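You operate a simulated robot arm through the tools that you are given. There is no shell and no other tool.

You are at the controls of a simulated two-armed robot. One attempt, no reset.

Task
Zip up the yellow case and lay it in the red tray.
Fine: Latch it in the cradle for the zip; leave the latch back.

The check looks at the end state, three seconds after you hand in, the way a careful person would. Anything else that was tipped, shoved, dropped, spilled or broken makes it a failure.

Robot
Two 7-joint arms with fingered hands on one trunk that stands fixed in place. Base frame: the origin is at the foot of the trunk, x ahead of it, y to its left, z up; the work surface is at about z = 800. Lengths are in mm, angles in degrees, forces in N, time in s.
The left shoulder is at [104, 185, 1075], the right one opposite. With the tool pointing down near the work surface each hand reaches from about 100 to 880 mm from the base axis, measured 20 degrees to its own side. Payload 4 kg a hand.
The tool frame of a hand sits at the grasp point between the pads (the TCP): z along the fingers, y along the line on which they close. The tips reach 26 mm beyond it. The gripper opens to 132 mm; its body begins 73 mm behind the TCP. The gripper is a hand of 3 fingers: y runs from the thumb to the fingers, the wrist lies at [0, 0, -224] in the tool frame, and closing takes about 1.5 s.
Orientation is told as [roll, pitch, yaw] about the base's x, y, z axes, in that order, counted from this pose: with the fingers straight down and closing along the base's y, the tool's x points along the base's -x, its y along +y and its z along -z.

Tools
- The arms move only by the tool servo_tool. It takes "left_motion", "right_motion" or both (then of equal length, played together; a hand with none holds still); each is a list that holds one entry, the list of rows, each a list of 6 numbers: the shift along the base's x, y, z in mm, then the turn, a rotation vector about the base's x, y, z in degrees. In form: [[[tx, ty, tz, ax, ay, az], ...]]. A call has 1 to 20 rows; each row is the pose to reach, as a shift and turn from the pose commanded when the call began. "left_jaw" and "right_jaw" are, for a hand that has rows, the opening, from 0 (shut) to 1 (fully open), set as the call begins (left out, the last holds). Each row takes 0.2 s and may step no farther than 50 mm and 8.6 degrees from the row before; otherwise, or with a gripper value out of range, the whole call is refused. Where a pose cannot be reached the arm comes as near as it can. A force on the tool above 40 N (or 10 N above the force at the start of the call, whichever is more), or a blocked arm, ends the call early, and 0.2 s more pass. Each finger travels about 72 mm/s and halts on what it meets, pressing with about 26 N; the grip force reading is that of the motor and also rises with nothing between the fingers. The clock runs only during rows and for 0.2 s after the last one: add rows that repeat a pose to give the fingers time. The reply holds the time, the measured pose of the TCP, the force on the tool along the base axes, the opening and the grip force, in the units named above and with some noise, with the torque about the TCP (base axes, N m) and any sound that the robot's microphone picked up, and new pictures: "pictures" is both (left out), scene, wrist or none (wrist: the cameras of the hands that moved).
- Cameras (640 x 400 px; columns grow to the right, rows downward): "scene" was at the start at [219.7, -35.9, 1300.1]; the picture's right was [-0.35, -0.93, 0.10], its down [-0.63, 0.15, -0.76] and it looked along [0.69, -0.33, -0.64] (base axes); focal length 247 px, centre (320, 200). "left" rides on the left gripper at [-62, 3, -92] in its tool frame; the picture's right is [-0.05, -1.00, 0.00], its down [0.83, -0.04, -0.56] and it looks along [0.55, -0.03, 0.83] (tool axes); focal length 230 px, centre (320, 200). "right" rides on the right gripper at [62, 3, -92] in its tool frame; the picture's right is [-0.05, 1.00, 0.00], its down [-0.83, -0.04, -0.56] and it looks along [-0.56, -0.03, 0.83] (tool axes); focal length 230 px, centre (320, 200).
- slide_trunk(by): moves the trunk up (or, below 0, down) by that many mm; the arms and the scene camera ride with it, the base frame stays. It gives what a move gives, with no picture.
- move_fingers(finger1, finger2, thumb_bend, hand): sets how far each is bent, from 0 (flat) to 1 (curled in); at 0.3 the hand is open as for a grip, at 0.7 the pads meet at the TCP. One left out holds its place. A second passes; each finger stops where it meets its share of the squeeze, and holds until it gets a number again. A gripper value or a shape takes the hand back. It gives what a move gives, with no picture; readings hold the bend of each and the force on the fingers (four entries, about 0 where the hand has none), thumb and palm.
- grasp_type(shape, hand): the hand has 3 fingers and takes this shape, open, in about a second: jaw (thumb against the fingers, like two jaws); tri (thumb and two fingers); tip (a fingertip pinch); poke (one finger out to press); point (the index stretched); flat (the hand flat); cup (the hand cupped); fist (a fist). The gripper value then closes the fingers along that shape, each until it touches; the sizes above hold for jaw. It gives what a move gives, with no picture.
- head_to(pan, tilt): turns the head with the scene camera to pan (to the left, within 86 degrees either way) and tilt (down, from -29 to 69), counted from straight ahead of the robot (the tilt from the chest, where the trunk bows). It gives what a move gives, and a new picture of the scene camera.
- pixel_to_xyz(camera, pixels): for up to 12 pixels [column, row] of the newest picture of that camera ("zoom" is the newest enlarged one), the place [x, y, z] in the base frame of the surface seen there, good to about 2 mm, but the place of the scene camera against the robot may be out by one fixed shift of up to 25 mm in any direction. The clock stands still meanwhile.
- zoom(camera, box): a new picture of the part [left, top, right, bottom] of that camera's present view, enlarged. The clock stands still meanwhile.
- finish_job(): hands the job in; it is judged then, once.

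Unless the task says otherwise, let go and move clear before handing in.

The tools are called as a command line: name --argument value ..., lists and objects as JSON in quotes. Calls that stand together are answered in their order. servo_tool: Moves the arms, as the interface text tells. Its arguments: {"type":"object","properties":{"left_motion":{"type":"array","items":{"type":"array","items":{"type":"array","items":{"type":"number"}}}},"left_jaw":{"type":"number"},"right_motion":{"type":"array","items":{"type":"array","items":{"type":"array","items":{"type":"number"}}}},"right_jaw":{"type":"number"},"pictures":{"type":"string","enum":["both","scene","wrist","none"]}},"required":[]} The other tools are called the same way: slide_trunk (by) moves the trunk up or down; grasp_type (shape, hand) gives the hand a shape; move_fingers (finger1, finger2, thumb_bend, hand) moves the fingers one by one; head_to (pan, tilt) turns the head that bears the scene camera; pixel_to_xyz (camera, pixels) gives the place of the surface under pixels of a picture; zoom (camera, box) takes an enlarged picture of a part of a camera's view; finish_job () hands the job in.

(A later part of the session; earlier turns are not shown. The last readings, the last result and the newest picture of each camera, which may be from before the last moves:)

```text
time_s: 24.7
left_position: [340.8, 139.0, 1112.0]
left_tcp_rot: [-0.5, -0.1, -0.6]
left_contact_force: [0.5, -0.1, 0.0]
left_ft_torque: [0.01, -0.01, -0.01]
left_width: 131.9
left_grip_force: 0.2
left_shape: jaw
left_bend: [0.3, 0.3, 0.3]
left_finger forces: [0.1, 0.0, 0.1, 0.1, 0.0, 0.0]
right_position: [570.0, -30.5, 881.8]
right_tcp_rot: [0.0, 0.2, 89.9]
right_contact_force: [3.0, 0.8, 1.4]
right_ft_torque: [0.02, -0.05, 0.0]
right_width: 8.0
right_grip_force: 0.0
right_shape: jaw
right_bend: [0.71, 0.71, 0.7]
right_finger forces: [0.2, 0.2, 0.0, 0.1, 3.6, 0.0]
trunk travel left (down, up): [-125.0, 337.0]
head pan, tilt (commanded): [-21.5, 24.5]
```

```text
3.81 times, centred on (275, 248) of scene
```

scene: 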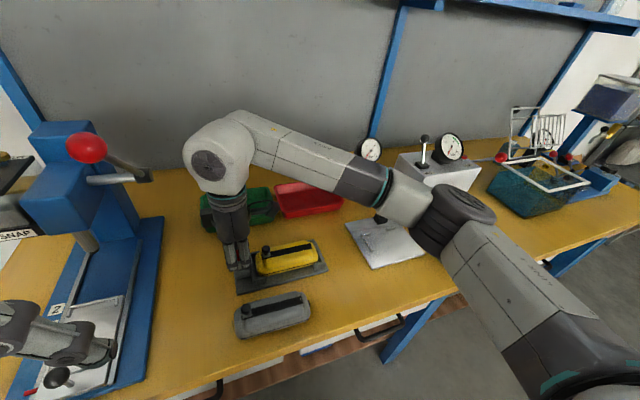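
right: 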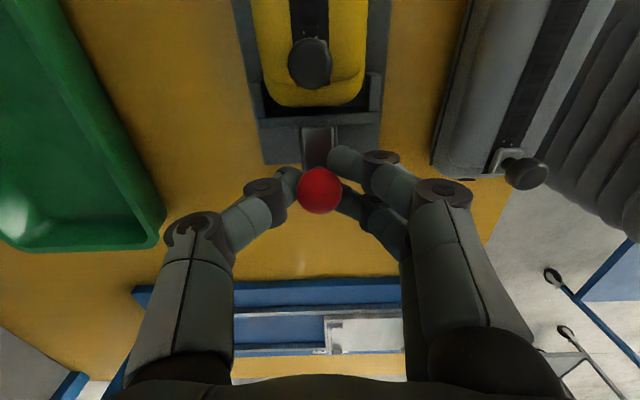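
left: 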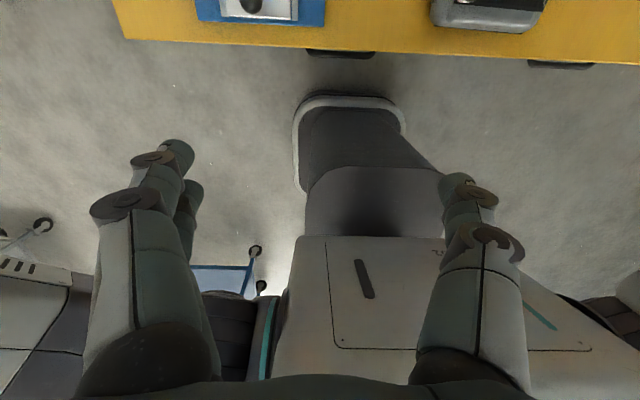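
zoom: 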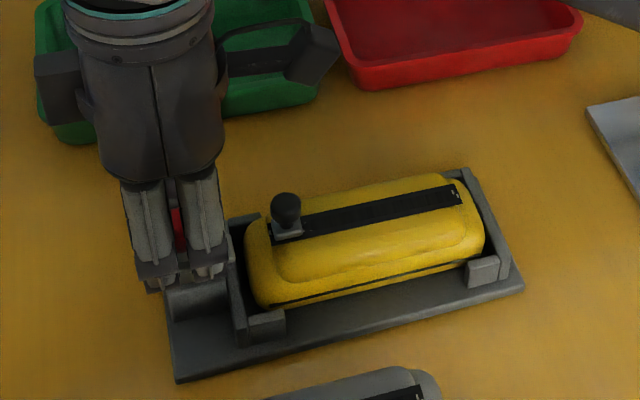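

The ball is caged between the two fingers and thumb. Now sliding it gently toward the case (−y), a few mm at a time, watching force and sound.

servo_tool --right_motion '[[[0, -2, 0, 0, 0, 0], [0, -4, 0, 0, 0, 0], [0, -6, 0, 0, 0, 0], [0, -8, 0, 0, 0, 0], [0, -10, 0, 0, 0, 0]]]' --pictures "both"

zoom --camera "scene" --box '[205, 195, 345, 300]'

zoom --camera "right" --box '[230, 60, 410, 240]'

```text
time_s: 25.9
left_position: [340.8, 139.2, 1111.5]
left_tcp_rot: [-0.5, -0.2, -0.5]
left_contact_force: [-0.1, -0.6, -0.3]
left_ft_torque: [-0.02, 0.0, 0.0]
left_width: 132.1
left_grip_force: 0.0
left_shape: jaw
left_bend: [0.3, 0.3, 0.3]
left_finger forces: [0.1, 0.1, 0.0, 0.1, 0.0, 0.0]
right_position: [569.9, -40.7, 881.6]
right_tcp_rot: [-0.1, 0.0, 89.9]
right_contact_force: [4.6, -0.4, 0.1]
right_ft_torque: [0.0, -0.07, -0.02]
right_width: 8.0
right_grip_force: 0.1
right_shape: jaw
right_bend: [0.71, 0.71, 0.7]
right_finger forces: [0.0, 0.1, 0.1, 0.1, 4.1, 0.1]
trunk travel left (down, up): [-125.0, 337.0]
head pan, tilt (commanded): [-21.5, 24.5]
```

scene: 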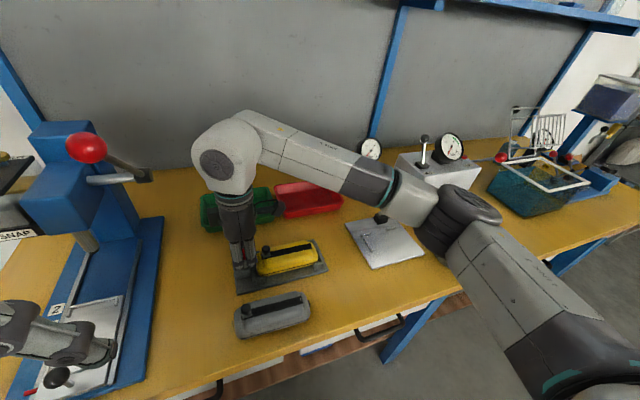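
right: 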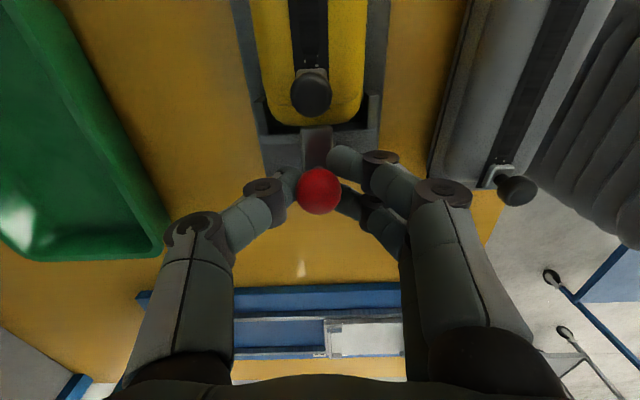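

```text
3.81 times, centred on (275, 248) of scene
```

zoom: 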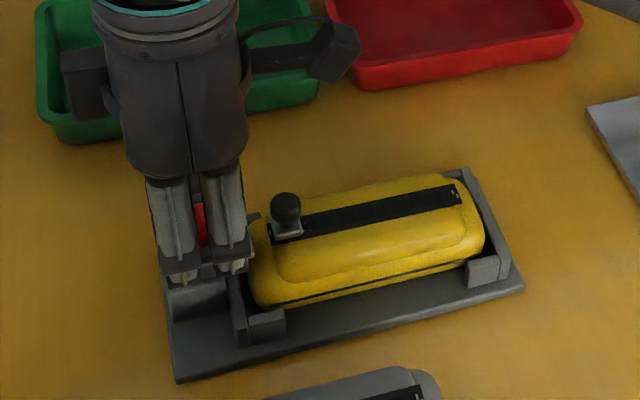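

```text
2.22 times, centred on (320, 150) of right
```

zoom: 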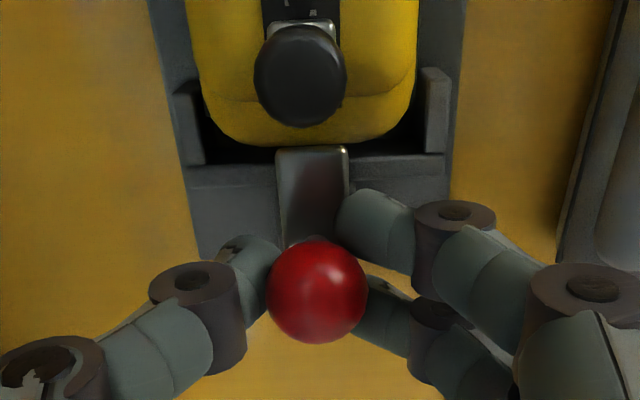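

The tongue has slid with the ball (10 mm, almost no resistance) and is now over the fence at the case's end. Continuing slowly.

servo_tool --right_motion '[[[0, -2, 0, 0, 0, 0], [0, -4, 0, 0, 0, 0], [0, -6, 0, 0, 0, 0], [0, -8, 0, 0, 0, 0]]]' --pictures "both"

zoom --camera "right" --box '[230, 60, 410, 240]'

zoom --camera "scene" --box '[205, 195, 345, 300]'

```text
time_s: 26.9
left_position: [341.1, 139.7, 1110.8]
left_tcp_rot: [-0.5, -0.2, -0.7]
left_contact_force: [0.4, -0.2, 0.0]
left_ft_torque: [0.01, -0.03, 0.0]
left_width: 131.8
left_grip_force: 0.2
left_shape: jaw
left_bend: [0.3, 0.3, 0.3]
left_finger forces: [0.0, 0.0, 0.1, 0.0, 0.0, 0.0]
right_position: [569.0, -48.0, 881.8]
right_tcp_rot: [0.2, -0.1, 90.0]
right_contact_force: [5.2, 2.4, -0.5]
right_ft_torque: [0.03, -0.06, 0.02]
right_width: 7.6
right_grip_force: 0.2
right_shape: jaw
right_bend: [0.71, 0.71, 0.7]
right_finger forces: [0.0, 0.1, 0.0, 0.0, 4.0, 0.0]
trunk travel left (down, up): [-125.0, 337.0]
head pan, tilt (commanded): [-21.5, 24.5]
```

scene: 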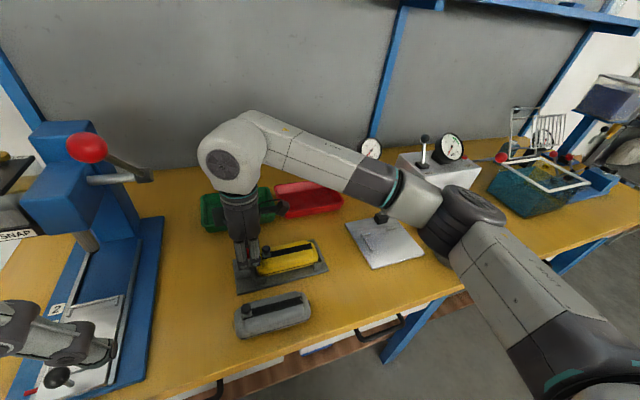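
right: 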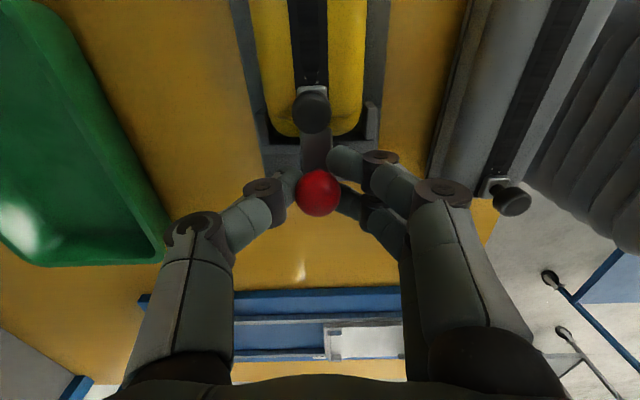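

```text
2.22 times, centred on (320, 150) of right
```

zoom: 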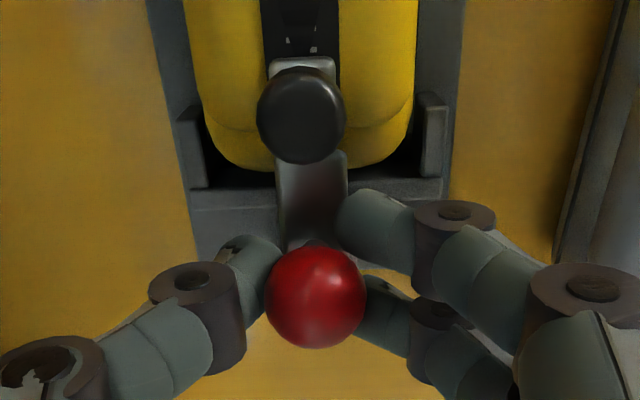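

```text
3.81 times, centred on (275, 248) of scene
```

zoom: 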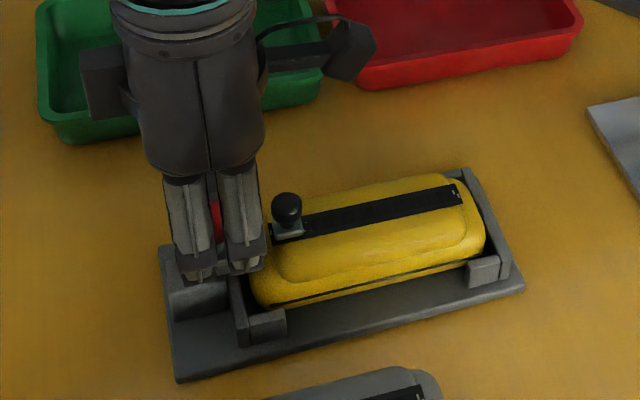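

servo_tool --right_motion '[[[0, -1, 0, 0, 0, 0], [0, -2, 0, 0, 0, 0], [0, -3, 0, 0, 0, 0]]]' --pictures "both"

zoom --camera "right" --box '[230, 60, 410, 240]'

zoom --camera "scene" --box '[225, 225, 305, 285]'

```text
time_s: 27.7
left_position: [341.5, 140.2, 1110.9]
left_tcp_rot: [-0.5, -0.3, -0.6]
left_contact_force: [0.6, 0.7, -0.2]
left_ft_torque: [-0.02, -0.04, -0.02]
left_width: 132.0
left_grip_force: 0.1
left_shape: jaw
left_bend: [0.3, 0.3, 0.3]
left_finger forces: [0.1, 0.0, 0.0, 0.0, 0.0, 0.0]
right_position: [568.5, -51.6, 881.4]
right_tcp_rot: [0.1, 0.1, 90.0]
right_contact_force: [2.9, 2.9, -2.3]
right_ft_torque: [0.02, 0.01, -0.01]
right_width: 7.7
right_grip_force: 0.0
right_shape: jaw
right_bend: [0.71, 0.71, 0.7]
right_finger forces: [0.0, 1.2, 0.0, 0.1, 3.1, 0.1]
trunk travel left (down, up): [-125.0, 337.0]
head pan, tilt (commanded): [-21.5, 24.5]
```

scene: 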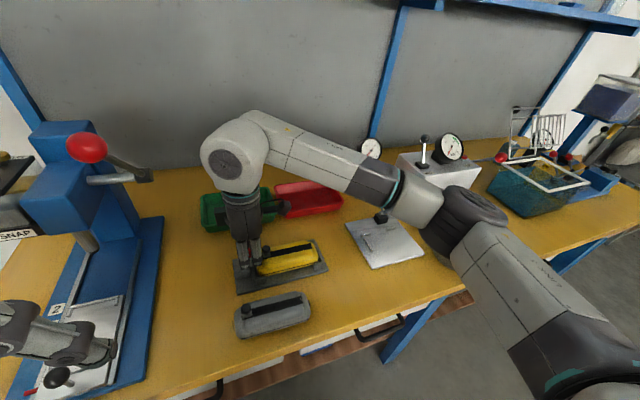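
right: 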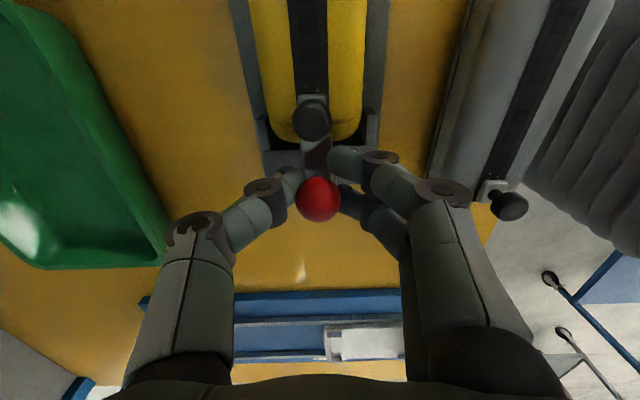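

```text
2.22 times, centred on (320, 150) of right
```

zoom: 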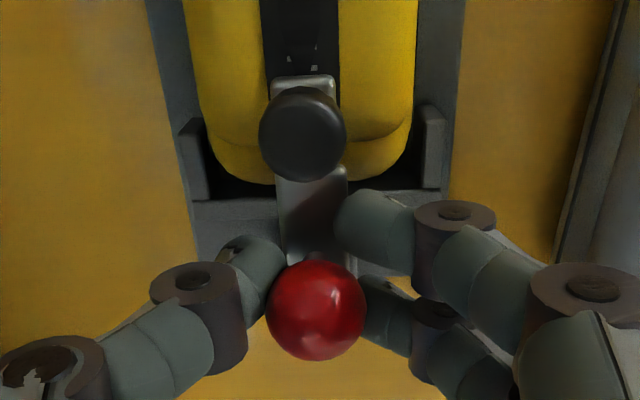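

```text
6.67 times, centred on (265, 255) of scene
```

zoom: 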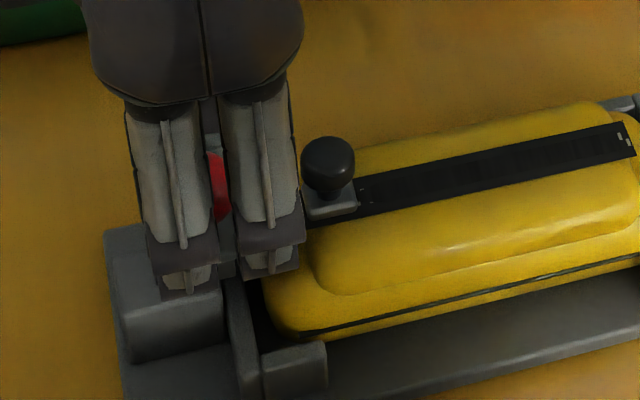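

zoom --camera "right" --box '[275, 105, 365, 195]'

pixel_to_xyz --camera "zoom" --pixels '[[320, 150], [320, 160], [320, 170], [320, 200], [240, 140], [240, 175], [320, 280], [300, 330], [370, 200], [395, 180]]'

```text
4.44 times, centred on (320, 150) of right
```

zoom: 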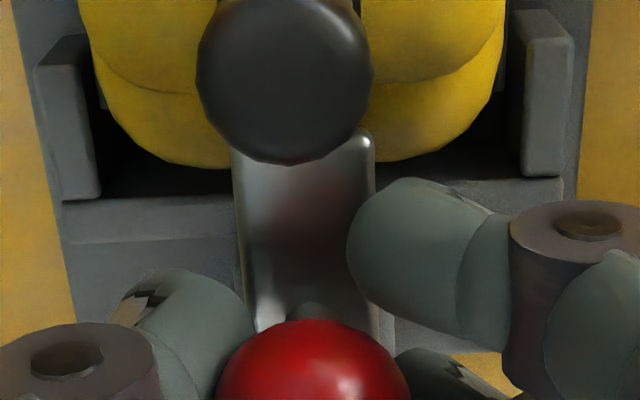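

```text
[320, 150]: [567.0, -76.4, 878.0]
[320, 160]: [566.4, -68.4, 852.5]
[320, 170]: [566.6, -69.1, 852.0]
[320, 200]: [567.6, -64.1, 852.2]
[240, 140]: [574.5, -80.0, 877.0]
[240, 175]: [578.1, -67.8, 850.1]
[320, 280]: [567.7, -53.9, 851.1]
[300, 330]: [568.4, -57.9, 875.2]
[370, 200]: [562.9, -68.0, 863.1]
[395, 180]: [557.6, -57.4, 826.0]
```

servo_tool --right_motion '[[[0, -0.7, 0, 0, 0, 0], [0, -1.4, 0, 0, 0, 0]]]' --pictures "wrist"

zoom --camera "right" --box '[275, 105, 365, 195]'

zoom --camera "scene" --box '[225, 225, 305, 285]'

```text
time_s: 28.3
left_position: [341.1, 139.6, 1111.5]
left_tcp_rot: [-0.5, -0.2, -0.7]
left_contact_force: [0.2, -0.2, 0.4]
left_ft_torque: [0.0, -0.01, -0.01]
left_width: 131.7
left_grip_force: 0.0
left_shape: jaw
left_bend: [0.3, 0.3, 0.3]
left_finger forces: [0.0, 0.0, 0.0, 0.0, 0.0, 0.0]
right_position: [569.1, -52.9, 880.9]
right_tcp_rot: [0.2, 0.2, 90.1]
right_contact_force: [2.1, 2.5, -3.2]
right_ft_torque: [0.05, -0.01, -0.03]
right_width: 7.7
right_grip_force: 0.1
right_shape: jaw
right_bend: [0.71, 0.71, 0.7]
right_finger forces: [0.1, 1.5, 0.1, 0.1, 2.7, 0.0]
trunk travel left (down, up): [-125.0, 337.0]
head pan, tilt (commanded): [-21.5, 24.5]
```

right: 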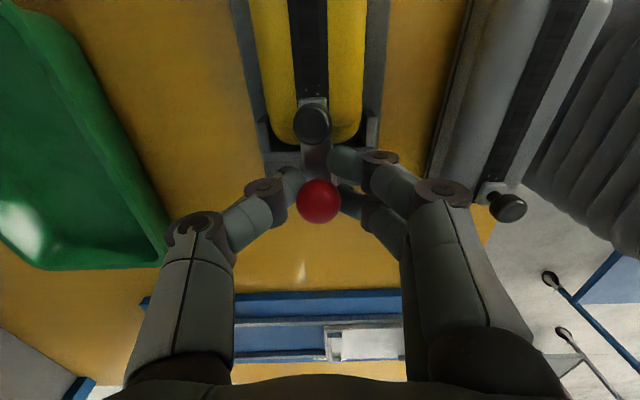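

```text
4.44 times, centred on (320, 150) of right
```

zoom: 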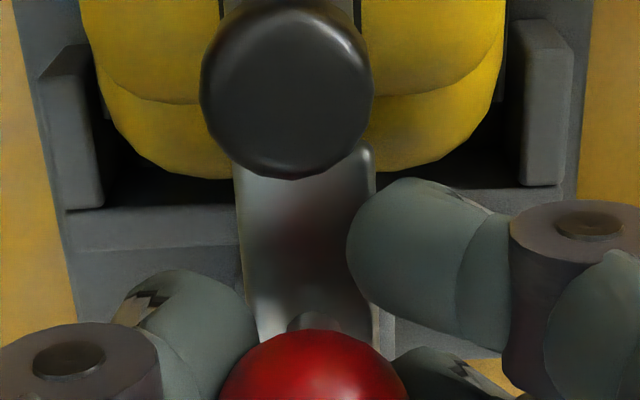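

```text
6.67 times, centred on (265, 255) of scene
```

zoom: 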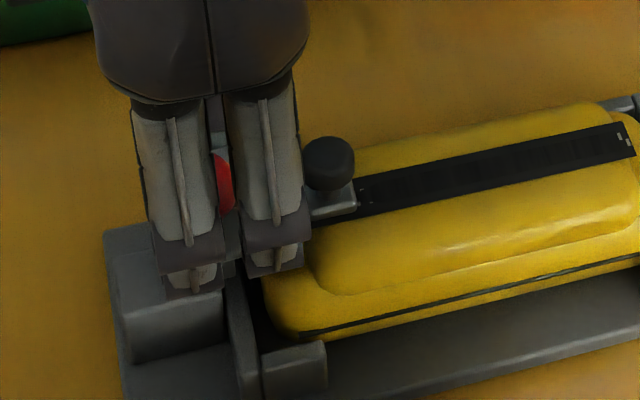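

The ball no longer advances with the hand (only ~3 N), so the latch appears at its forward stop after ~18 mm. I'll open, lift clear and inspect the tongue over the case.

servo_tool --right_motion '[[[0, 2, 0, 0, 0, 0], [0, 3, 0, 0, 0, 0], [0, 3, 0, 0, 0, 0], [0, 3, 10, 0, 0, 0], [0, 3, 30, 0, 0, 0], [0, 3, 60, 0, 0, 0], [0, 3, 85, 0, 0, 0], [0, -15, 100, 0, 0, 0], [0, -50, 100, 0, 0, 0], [0, -90, 100, 0, 0, 0], [0, -90, 100, 0, 0, 0]]]' --right_jaw 0.45 --pictures "both"

zoom --camera "scene" --box '[225, 225, 305, 285]'

zoom --camera "right" --box '[260, 120, 380, 240]'

```text
time_s: 30.7
left_position: [340.3, 141.1, 1111.4]
left_tcp_rot: [-0.5, -0.3, -0.4]
left_contact_force: [0.0, 0.0, -0.4]
left_ft_torque: [-0.02, -0.03, 0.0]
left_width: 131.9
left_grip_force: 0.0
left_shape: jaw
left_bend: [0.3, 0.3, 0.3]
left_finger forces: [0.0, 0.0, 0.1, 0.0, 0.0, 0.0]
right_position: [569.4, -140.1, 981.5]
right_tcp_rot: [0.0, 0.1, 90.0]
right_contact_force: [-0.7, -0.2, -0.3]
right_ft_torque: [0.0, -0.01, -0.05]
right_width: 58.6
right_grip_force: 0.0
right_shape: jaw
right_bend: [0.73, 0.73, 0.7]
right_finger forces: [0.0, 0.0, 0.0, 0.0, 0.1, 0.0]
trunk travel left (down, up): [-125.0, 337.0]
head pan, tilt (commanded): [-21.5, 24.5]
```

scene: 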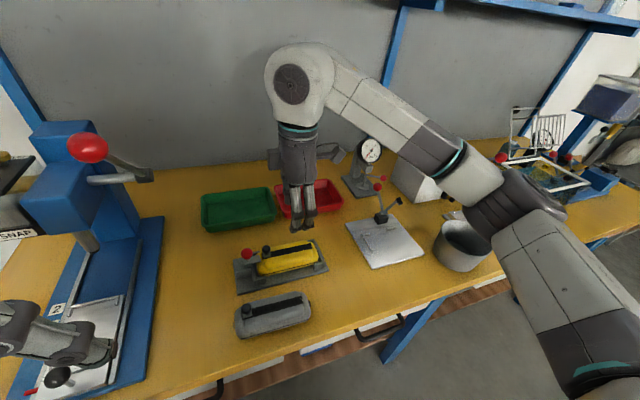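
right: 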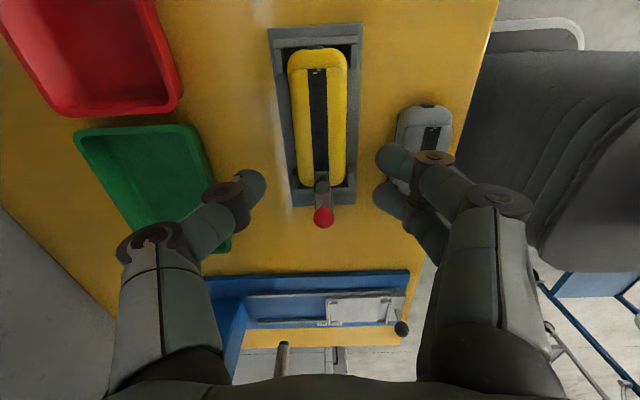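

```text
6.67 times, centred on (265, 255) of scene
```

zoom: 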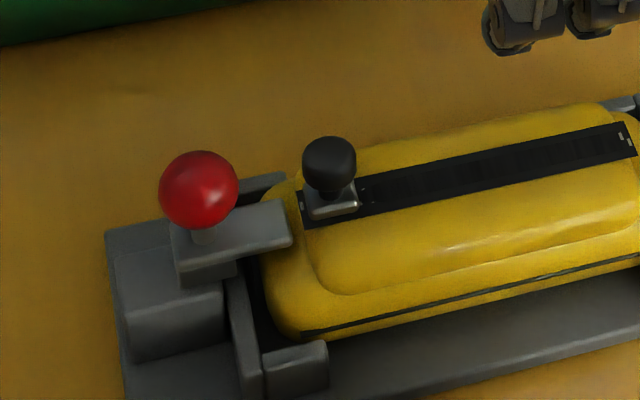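

```text
3.33 times, centred on (320, 180) of right
```

zoom: 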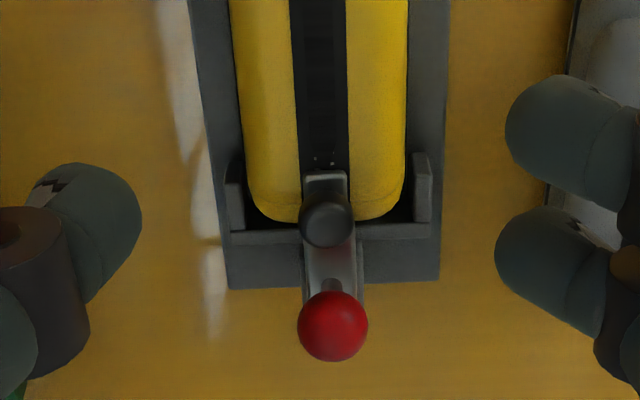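

zoom --camera "scene" --box '[240, 240, 280, 270]'

pixel_to_xyz --camera "zoom" --pixels '[[260, 210], [240, 170], [220, 190], [275, 225], [285, 180], [340, 185], [300, 250], [290, 280], [150, 110], [310, 90], [330, 130], [250, 240]]'

```text
13.33 times, centred on (260, 255) of scene
```

zoom: 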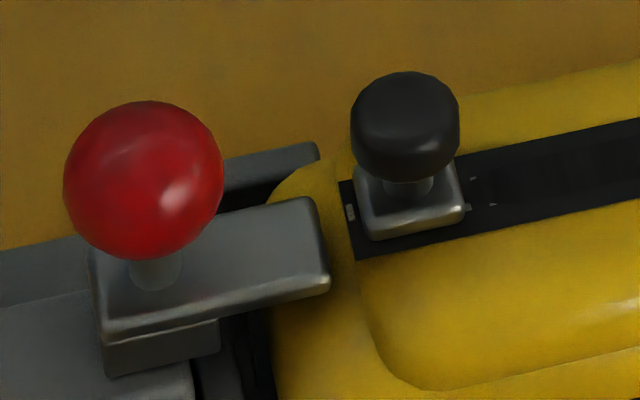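

```text
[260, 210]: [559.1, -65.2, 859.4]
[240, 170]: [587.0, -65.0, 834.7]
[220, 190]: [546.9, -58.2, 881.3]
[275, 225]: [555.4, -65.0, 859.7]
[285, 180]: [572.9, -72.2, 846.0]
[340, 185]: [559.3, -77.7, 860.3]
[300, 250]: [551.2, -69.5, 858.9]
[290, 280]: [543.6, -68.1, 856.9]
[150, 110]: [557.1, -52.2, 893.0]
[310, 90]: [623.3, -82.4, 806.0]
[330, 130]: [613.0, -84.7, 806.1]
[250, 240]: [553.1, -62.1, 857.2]
```

The tongue now overlaps the case's rim by ~14 mm and stops right at the lid edge. To be sure it is fully home, I'll go behind the ball with a closed hand and nudge it with a modest push.

servo_tool --right_motion '[[[0, 30, 0, 0, 0, 0], [0, 70, 0, 0, 0, 0], [0, 110, 0, 0, 0, 0], [0, 140, 0, 0, 0, 0], [0, 148, 0, 0, 0, 0], [0, 148, -20, 0, 0, 0], [0, 148, -50, 0, 0, 0], [0, 148, -80, 0, 0, 0], [0, 148, -96, 0, 0, 0], [0, 148, -96, 0, 0, 0]]]' --right_jaw 0.0 --pictures "both"

zoom --camera "scene" --box '[205, 215, 305, 285]'

```text
time_s: 32.9
left_position: [339.5, 139.6, 1111.7]
left_tcp_rot: [-0.5, -0.2, -0.5]
left_contact_force: [-0.9, -0.2, 0.3]
left_ft_torque: [0.0, 0.01, -0.03]
left_width: 131.9
left_grip_force: 0.0
left_shape: jaw
left_bend: [0.3, 0.3, 0.3]
left_finger forces: [0.0, 0.1, 0.0, 0.1, 0.0, 0.0]
right_position: [570.2, 5.2, 885.9]
right_tcp_rot: [0.0, 0.2, 90.0]
right_contact_force: [-0.3, -0.1, 0.7]
right_ft_torque: [0.0, 0.01, 0.02]
right_width: 0.0
right_grip_force: 26.1
right_shape: jaw
right_bend: [0.64, 0.64, 0.67]
right_finger forces: [0.0, 0.1, 0.0, 0.1, 0.0, 0.1]
trunk travel left (down, up): [-125.0, 337.0]
head pan, tilt (commanded): [-21.5, 24.5]
```

scene: 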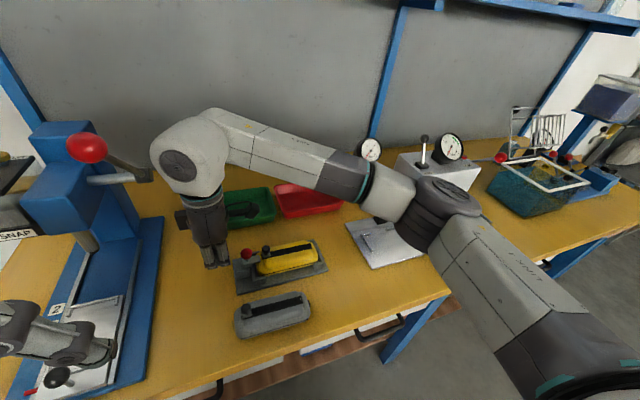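
right: 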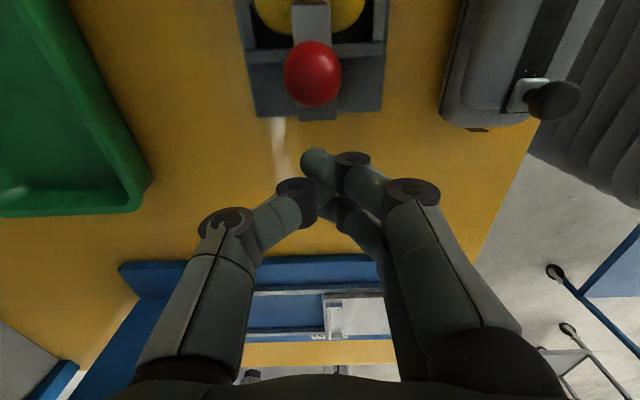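

```text
5.71 times, centred on (255, 250) of scene
```

zoom: 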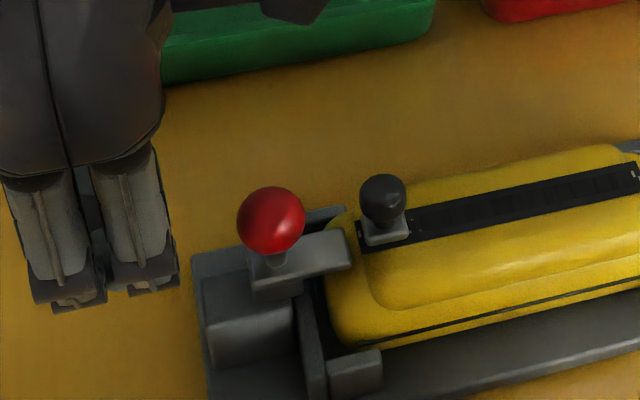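

servo_tool --right_motion '[[[5, -2, 0, 0, 0, 0], [9, -5, 0, 0, 0, 0], [9, -8, 0, 0, 0, 0], [9, -10, 0, 0, 0, 0], [9, -12, 0, 0, 0, 0]]]' --pictures "both"

```text
time_s: 34.1
left_position: [341.4, 139.7, 1110.9]
left_tcp_rot: [-0.5, -0.3, -0.6]
left_contact_force: [-0.6, 0.0, -0.1]
left_ft_torque: [0.0, 0.0, 0.01]
left_width: 131.9
left_grip_force: 0.1
left_shape: jaw
left_bend: [0.3, 0.3, 0.3]
left_finger forces: [0.1, 0.0, 0.0, 0.0, 0.1, 0.0]
right_position: [577.7, -7.0, 885.6]
right_tcp_rot: [0.0, 0.0, 89.8]
right_contact_force: [-0.7, -0.7, 0.5]
right_ft_torque: [0.0, -0.03, 0.0]
right_width: 0.0
right_grip_force: 26.4
right_shape: jaw
right_bend: [0.64, 0.64, 0.67]
right_finger forces: [0.0, 0.1, 0.1, 0.0, 0.0, 0.1]
trunk travel left (down, up): [-125.0, 337.0]
head pan, tilt (commanded): [-21.5, 24.5]
```

scene: 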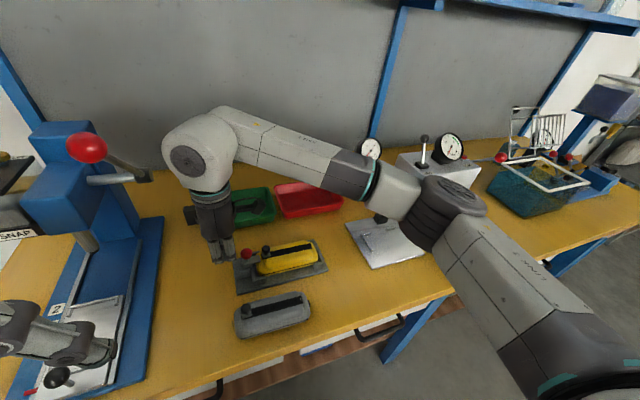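
right: 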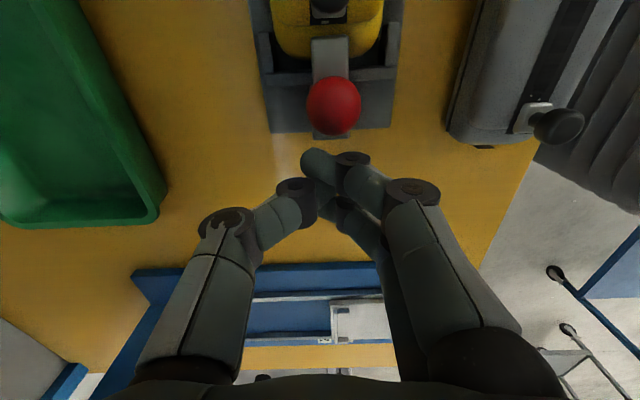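

servo_tool --right_motion '[[[0, -2, 0, 0, 0, 0], [0, -4, 0, 0, 0, 0], [0, -6, 0, 0, 0, 0], [0, -8, 0, 0, 0, 0]]]' --pictures "wrist"

```text
time_s: 35.1
left_position: [339.9, 139.3, 1111.6]
left_tcp_rot: [-0.5, -0.2, -0.5]
left_contact_force: [0.7, 0.5, -0.6]
left_ft_torque: [0.0, 0.02, -0.04]
left_width: 132.2
left_grip_force: 0.0
left_shape: jaw
left_bend: [0.3, 0.3, 0.3]
left_finger forces: [0.1, 0.0, 0.0, 0.0, 0.1, 0.0]
right_position: [577.7, -14.5, 885.8]
right_tcp_rot: [0.1, -0.1, 90.0]
right_contact_force: [-1.2, 0.1, -0.3]
right_ft_torque: [-0.04, 0.01, 0.02]
right_width: 0.0
right_grip_force: 25.6
right_shape: jaw
right_bend: [0.64, 0.64, 0.67]
right_finger forces: [0.1, 0.1, 0.0, 0.1, 0.0, 0.0]
trunk travel left (down, up): [-125.0, 337.0]
head pan, tilt (commanded): [-21.5, 24.5]
```

right: 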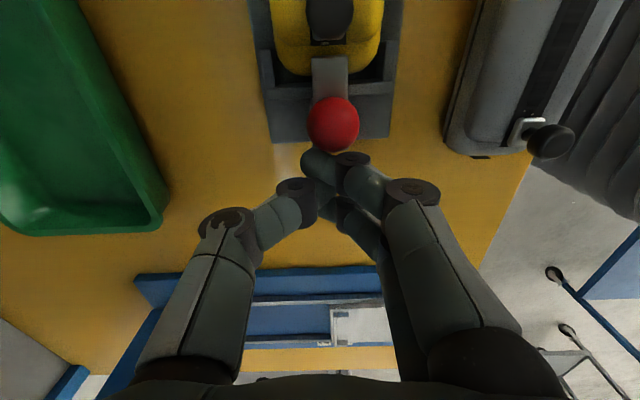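

servo_tool --right_motion '[[[0, -1.5, 0, 0, 0, 0], [0, -3, 0, 0, 0, 0], [0, -4.5, 0, 0, 0, 0]]]' --pictures "wrist"

```text
time_s: 35.9
left_position: [339.9, 141.7, 1111.8]
left_tcp_rot: [-0.5, -0.2, -0.6]
left_contact_force: [-0.5, 0.2, 0.0]
left_ft_torque: [0.02, -0.02, -0.01]
left_width: 131.5
left_grip_force: 0.0
left_shape: jaw
left_bend: [0.3, 0.3, 0.3]
left_finger forces: [0.1, 0.0, 0.0, 0.0, 0.1, 0.0]
right_position: [576.8, -17.5, 885.3]
right_tcp_rot: [-0.1, -0.1, 90.1]
right_contact_force: [-0.7, 6.0, -0.3]
right_ft_torque: [0.1, 0.0, -0.04]
right_width: 0.0
right_grip_force: 26.2
right_shape: jaw
right_bend: [0.64, 0.64, 0.67]
right_finger forces: [0.0, 0.0, 0.0, 0.0, 0.1, 0.0]
trunk travel left (down, up): [-125.0, 337.0]
head pan, tilt (commanded): [-21.5, 24.5]
```

right: 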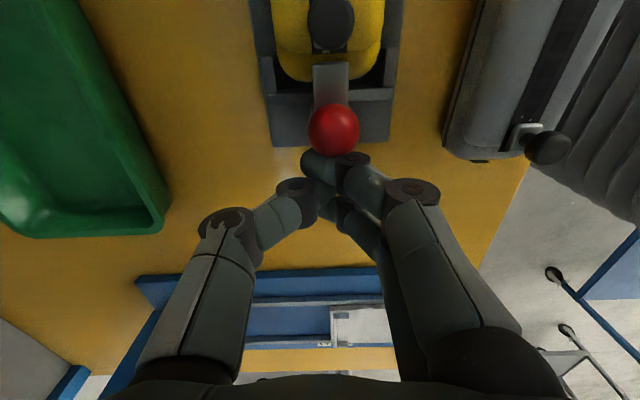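

servo_tool --right_motion '[[[0, -1.5, 0, 0, 0, 0], [0, -3, 0, 0, 0, 0]]]' --pictures "wrist"

```text
time_s: 36.5
left_position: [339.8, 142.7, 1112.3]
left_tcp_rot: [-0.6, -0.2, -0.5]
left_contact_force: [0.0, 0.0, 0.2]
left_ft_torque: [-0.01, 0.01, -0.03]
left_width: 132.3
left_grip_force: 0.0
left_shape: jaw
left_bend: [0.3, 0.3, 0.3]
left_finger forces: [0.0, 0.0, 0.0, 0.0, 0.0, 0.0]
right_position: [578.5, -19.5, 886.5]
right_tcp_rot: [0.0, 0.1, 90.0]
right_contact_force: [0.8, 17.4, -1.8]
right_ft_torque: [0.22, -0.01, -0.12]
right_width: 0.0
right_grip_force: 26.1
right_shape: jaw
right_bend: [0.64, 0.64, 0.67]
right_finger forces: [28.6, 0.0, 0.0, 0.0, 0.0, 0.0]
trunk travel left (down, up): [-125.0, 337.0]
head pan, tilt (commanded): [-21.5, 24.5]
```

right: 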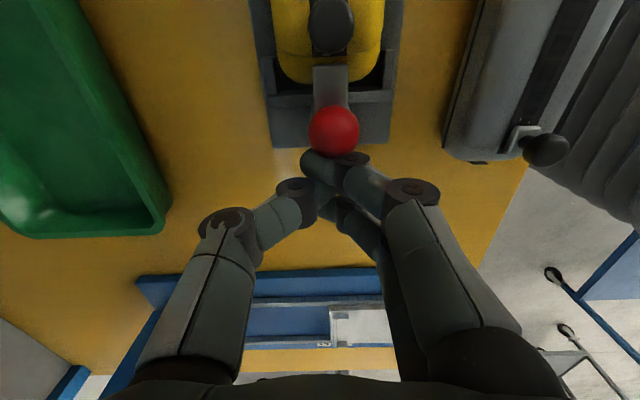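

With a 17 N push the ball does not move: the latch is hard home. Backing off, rising, and moving over the zip knob with the jaw moderately open.

servo_tool --right_motion '[[[0, 6, 0, 0, 0, 0], [0, 12, 5, 0, 0, 0], [-2, 12, 30, 0, 0, 0], [-5, 12, 65, 0, 0, 0], [-8, 5, 95, 0, 0, 0], [-8, -30, 100, 0, 0, 0], [-8, -68, 100, 0, 0, 0], [-8, -68, 100, 0, 0, 0]]]' --right_jaw 0.0 --pictures "both"

zoom --camera "right" --box '[260, 60, 380, 180]'

zoom --camera "scene" --box '[240, 235, 310, 285]'

```text
time_s: 38.3
left_position: [340.1, 140.3, 1111.4]
left_tcp_rot: [-0.6, -0.2, -0.6]
left_contact_force: [0.6, 0.5, -0.4]
left_ft_torque: [0.0, 0.02, 0.01]
left_width: 131.8
left_grip_force: 0.0
left_shape: jaw
left_bend: [0.3, 0.3, 0.3]
left_finger forces: [0.0, 0.0, 0.0, 0.1, 0.0, 0.0]
right_position: [570.0, -87.7, 985.0]
right_tcp_rot: [0.1, 0.1, 89.9]
right_contact_force: [-0.1, -1.3, 0.0]
right_ft_torque: [-0.01, -0.01, 0.02]
right_width: 0.0
right_grip_force: 25.8
right_shape: jaw
right_bend: [0.64, 0.64, 0.67]
right_finger forces: [0.1, 0.0, 0.0, 0.1, 0.1, 0.1]
trunk travel left (down, up): [-125.0, 337.0]
head pan, tilt (commanded): [-21.5, 24.5]
```

scene: 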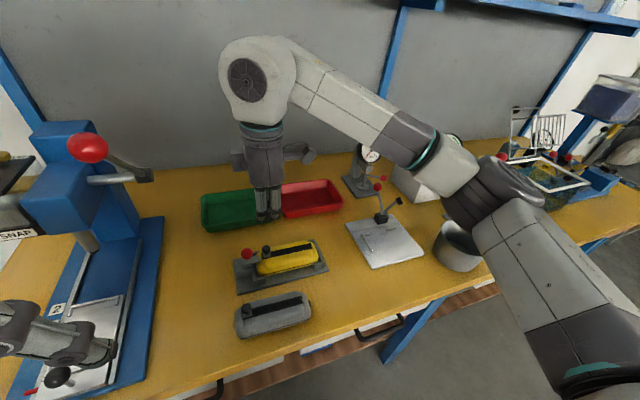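
right: 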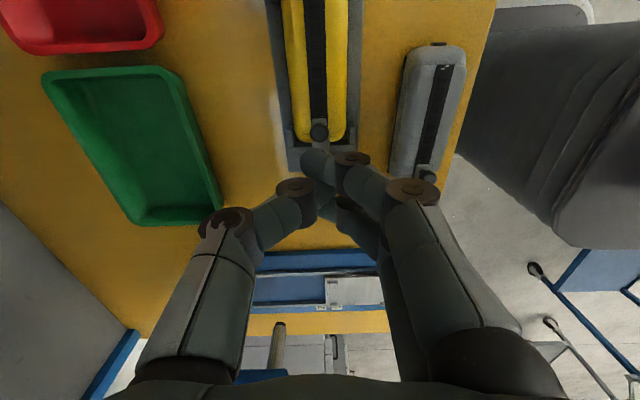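

```text
3.33 times, centred on (320, 120) of right
```

zoom: 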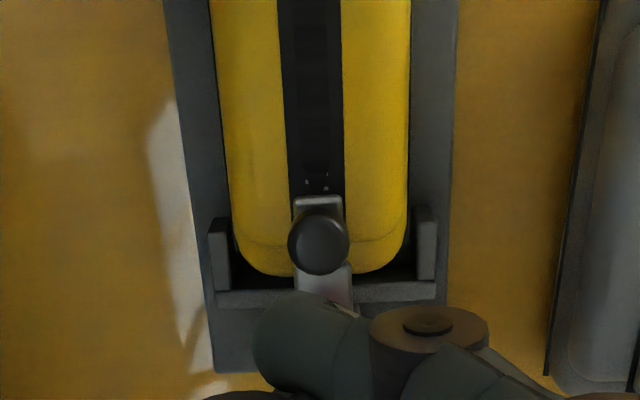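

```text
8.00 times, centred on (275, 260) of scene
```

zoom: 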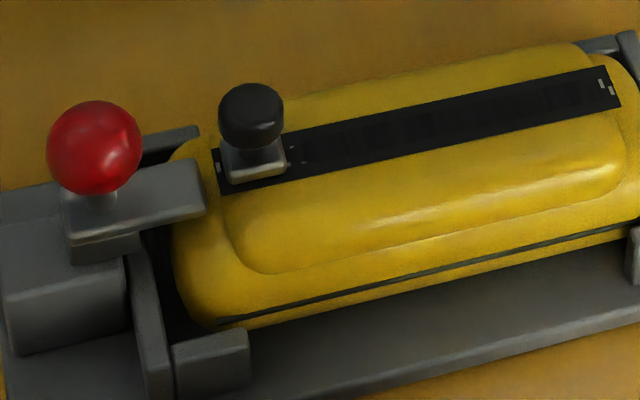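

zoom --camera "right" --box '[290, 100, 350, 160]'

pixel_to_xyz --camera "zoom" --pixels '[[270, 210], [300, 210], [325, 210], [350, 210], [365, 210], [320, 160], [320, 190], [320, 240], [320, 255], [290, 125], [350, 125], [320, 90]]'

zoom --camera "scene" --box '[256, 238, 286, 262]'

pixel_to_xyz --camera "zoom" --pixels '[[200, 70], [200, 100], [160, 110], [240, 110], [200, 160], [200, 215], [180, 240], [240, 230], [300, 200]]'

```text
6.67 times, centred on (320, 130) of right
```

zoom: 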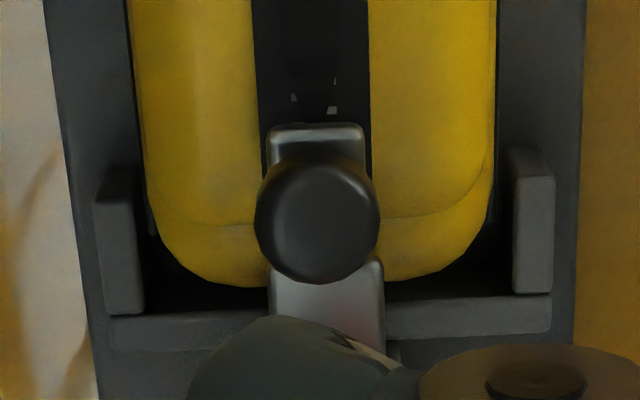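

```text
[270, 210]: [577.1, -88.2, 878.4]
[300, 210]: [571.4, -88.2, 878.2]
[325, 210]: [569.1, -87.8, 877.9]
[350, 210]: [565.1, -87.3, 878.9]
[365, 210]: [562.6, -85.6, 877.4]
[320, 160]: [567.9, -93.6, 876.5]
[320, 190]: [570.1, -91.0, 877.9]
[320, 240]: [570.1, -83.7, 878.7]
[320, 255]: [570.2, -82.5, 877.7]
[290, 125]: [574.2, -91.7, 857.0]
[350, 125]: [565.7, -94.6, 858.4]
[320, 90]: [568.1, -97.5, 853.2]
```

```text
16.00 times, centred on (271, 250) of scene
```

zoom: 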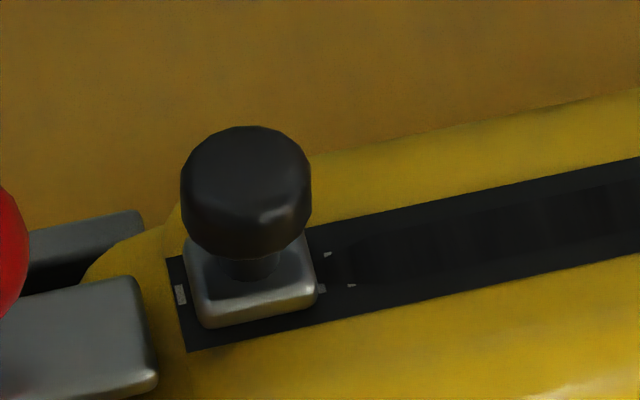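

```text
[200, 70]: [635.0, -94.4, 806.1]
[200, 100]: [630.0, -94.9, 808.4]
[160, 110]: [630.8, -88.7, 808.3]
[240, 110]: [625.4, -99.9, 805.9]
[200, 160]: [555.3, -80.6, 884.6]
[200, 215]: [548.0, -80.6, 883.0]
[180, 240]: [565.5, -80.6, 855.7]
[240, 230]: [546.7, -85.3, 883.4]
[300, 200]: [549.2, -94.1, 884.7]
```

Zip knob is a mushroom: head Ø~17 mm centred (569.7,−87.5), z≈866–878, slider base at 858. I'll open to ~58 mm and descend so the tips stop at z≈858, just above the slider base.

servo_tool --right_motion '[[[0, -1, 0, 0, 0, 0], [0, -1, -5, 0, 0, 0], [0, -1, -25, 0, 0, 0], [0, -1, -50, 0, 0, 0], [0, -1, -75, 0, 0, 0], [0, -1, -92, 0, 0, 0], [0, -1, -100, 0, 0, 0], [0, -1, -100, 0, 0, 0]]]' --right_jaw 0.45 --pictures "both"

zoom --camera "scene" --box '[230, 225, 320, 290]'

```text
time_s: 40.1
left_position: [341.0, 140.9, 1110.8]
left_tcp_rot: [-0.5, -0.2, -0.5]
left_contact_force: [0.2, -0.9, 0.3]
left_ft_torque: [-0.01, -0.03, -0.04]
left_width: 131.9
left_grip_force: 0.0
left_shape: jaw
left_bend: [0.3, 0.3, 0.3]
left_finger forces: [0.0, 0.1, 0.1, 0.1, 0.0, 0.0]
right_position: [569.7, -90.2, 886.2]
right_tcp_rot: [0.0, 0.1, 90.1]
right_contact_force: [-0.1, 0.8, 0.7]
right_ft_torque: [0.01, 0.0, 0.0]
right_width: 59.1
right_grip_force: 0.1
right_shape: jaw
right_bend: [0.73, 0.73, 0.7]
right_finger forces: [0.1, 0.0, 0.0, 0.0, 0.0, 0.1]
trunk travel left (down, up): [-125.0, 337.0]
head pan, tilt (commanded): [-21.5, 24.5]
```

scene: 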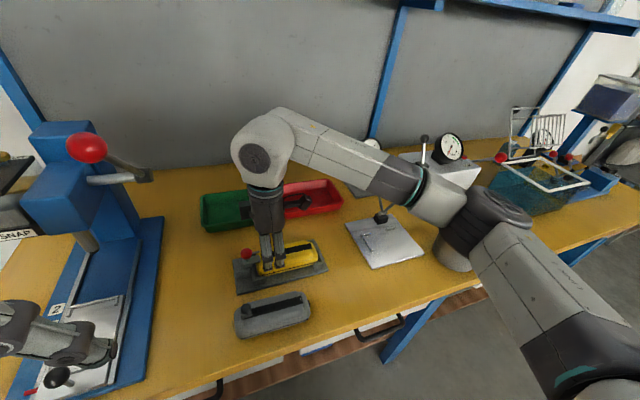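
right: 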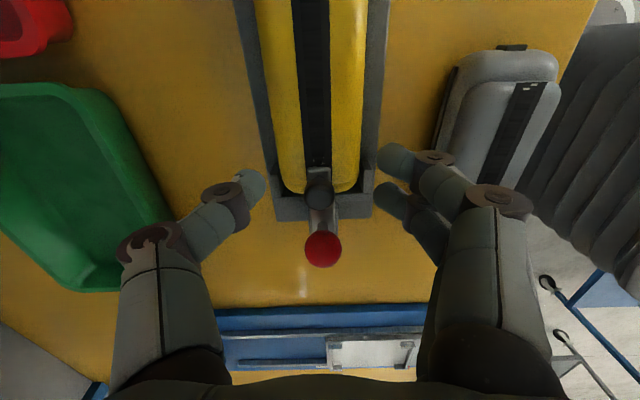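

```text
6.15 times, centred on (275, 258) of scene
```

zoom: 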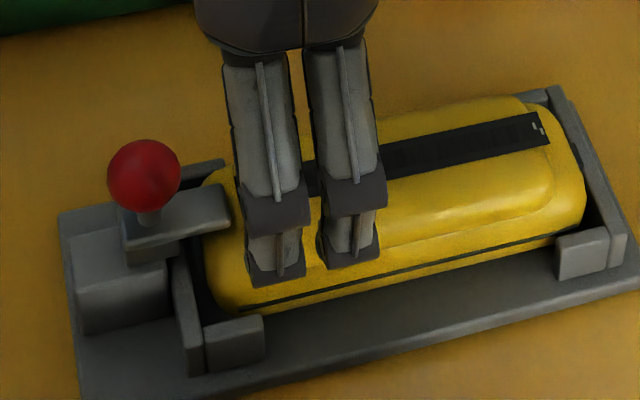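

servo_tool --right_motion '[[[0, 0.5, -1.5, 0, 0, 0], [0, 0.5, -1.5, 0, 0, 0], [0, 0.5, -1.5, 0, 0, 0], [0, 0.5, -1.5, 0, 0, 0], [0, 0.5, -1.5, 0, 0, 0], [0, 0.5, -1.5, 0, 0, 0]]]' --right_jaw 0.0 --pictures "both"

zoom --camera "scene" --box '[230, 225, 320, 290]'

zoom --camera "right" --box '[250, 120, 390, 260]'

```text
time_s: 41.5
left_position: [339.7, 140.6, 1110.9]
left_tcp_rot: [-0.5, -0.2, -0.6]
left_contact_force: [0.3, 0.1, 0.0]
left_ft_torque: [0.02, -0.01, -0.03]
left_width: 132.2
left_grip_force: 0.1
left_shape: jaw
left_bend: [0.3, 0.3, 0.3]
left_finger forces: [0.0, 0.1, 0.0, 0.0, 0.0, 0.0]
right_position: [569.9, -90.0, 884.4]
right_tcp_rot: [0.0, 0.0, 90.0]
right_contact_force: [-1.1, -0.5, 3.4]
right_ft_torque: [0.04, 0.15, 0.08]
right_width: 0.3
right_grip_force: 26.4
right_shape: jaw
right_bend: [0.65, 0.71, 0.71]
right_finger forces: [0.0, 20.4, 0.0, 0.1, 20.9, 0.0]
trunk travel left (down, up): [-125.0, 337.0]
head pan, tilt (commanded): [-21.5, 24.5]
```

scene: 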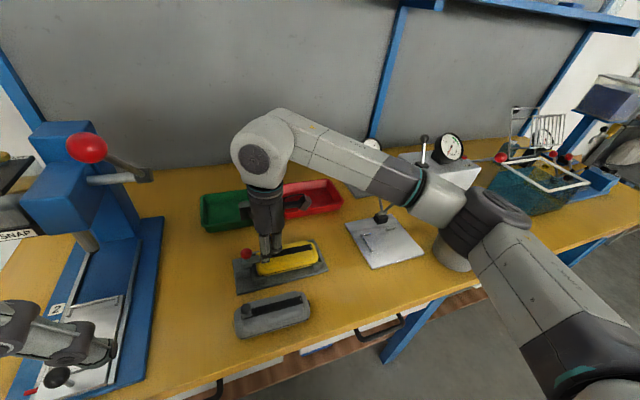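
right: 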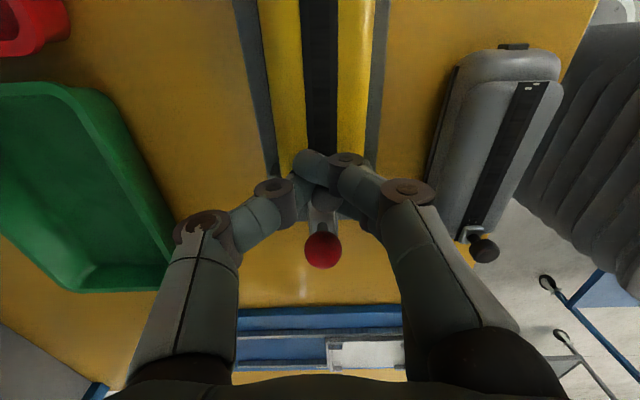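

```text
6.15 times, centred on (275, 258) of scene
```

zoom: 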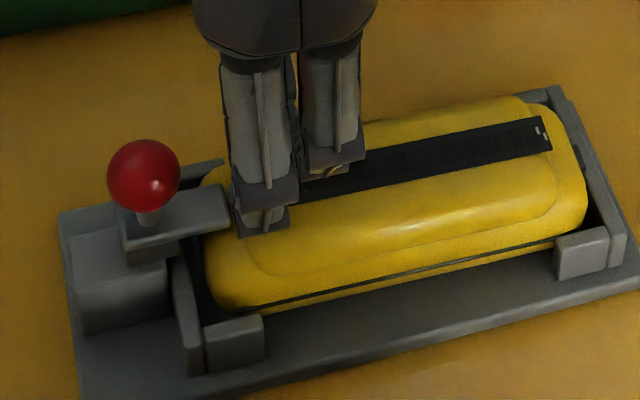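

```text
2.86 times, centred on (320, 190) of right
```

zoom: 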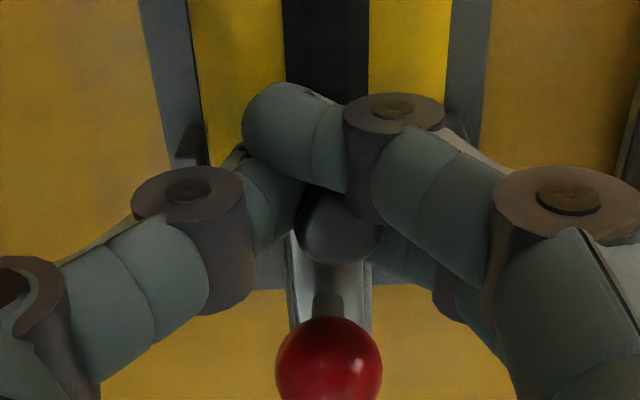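

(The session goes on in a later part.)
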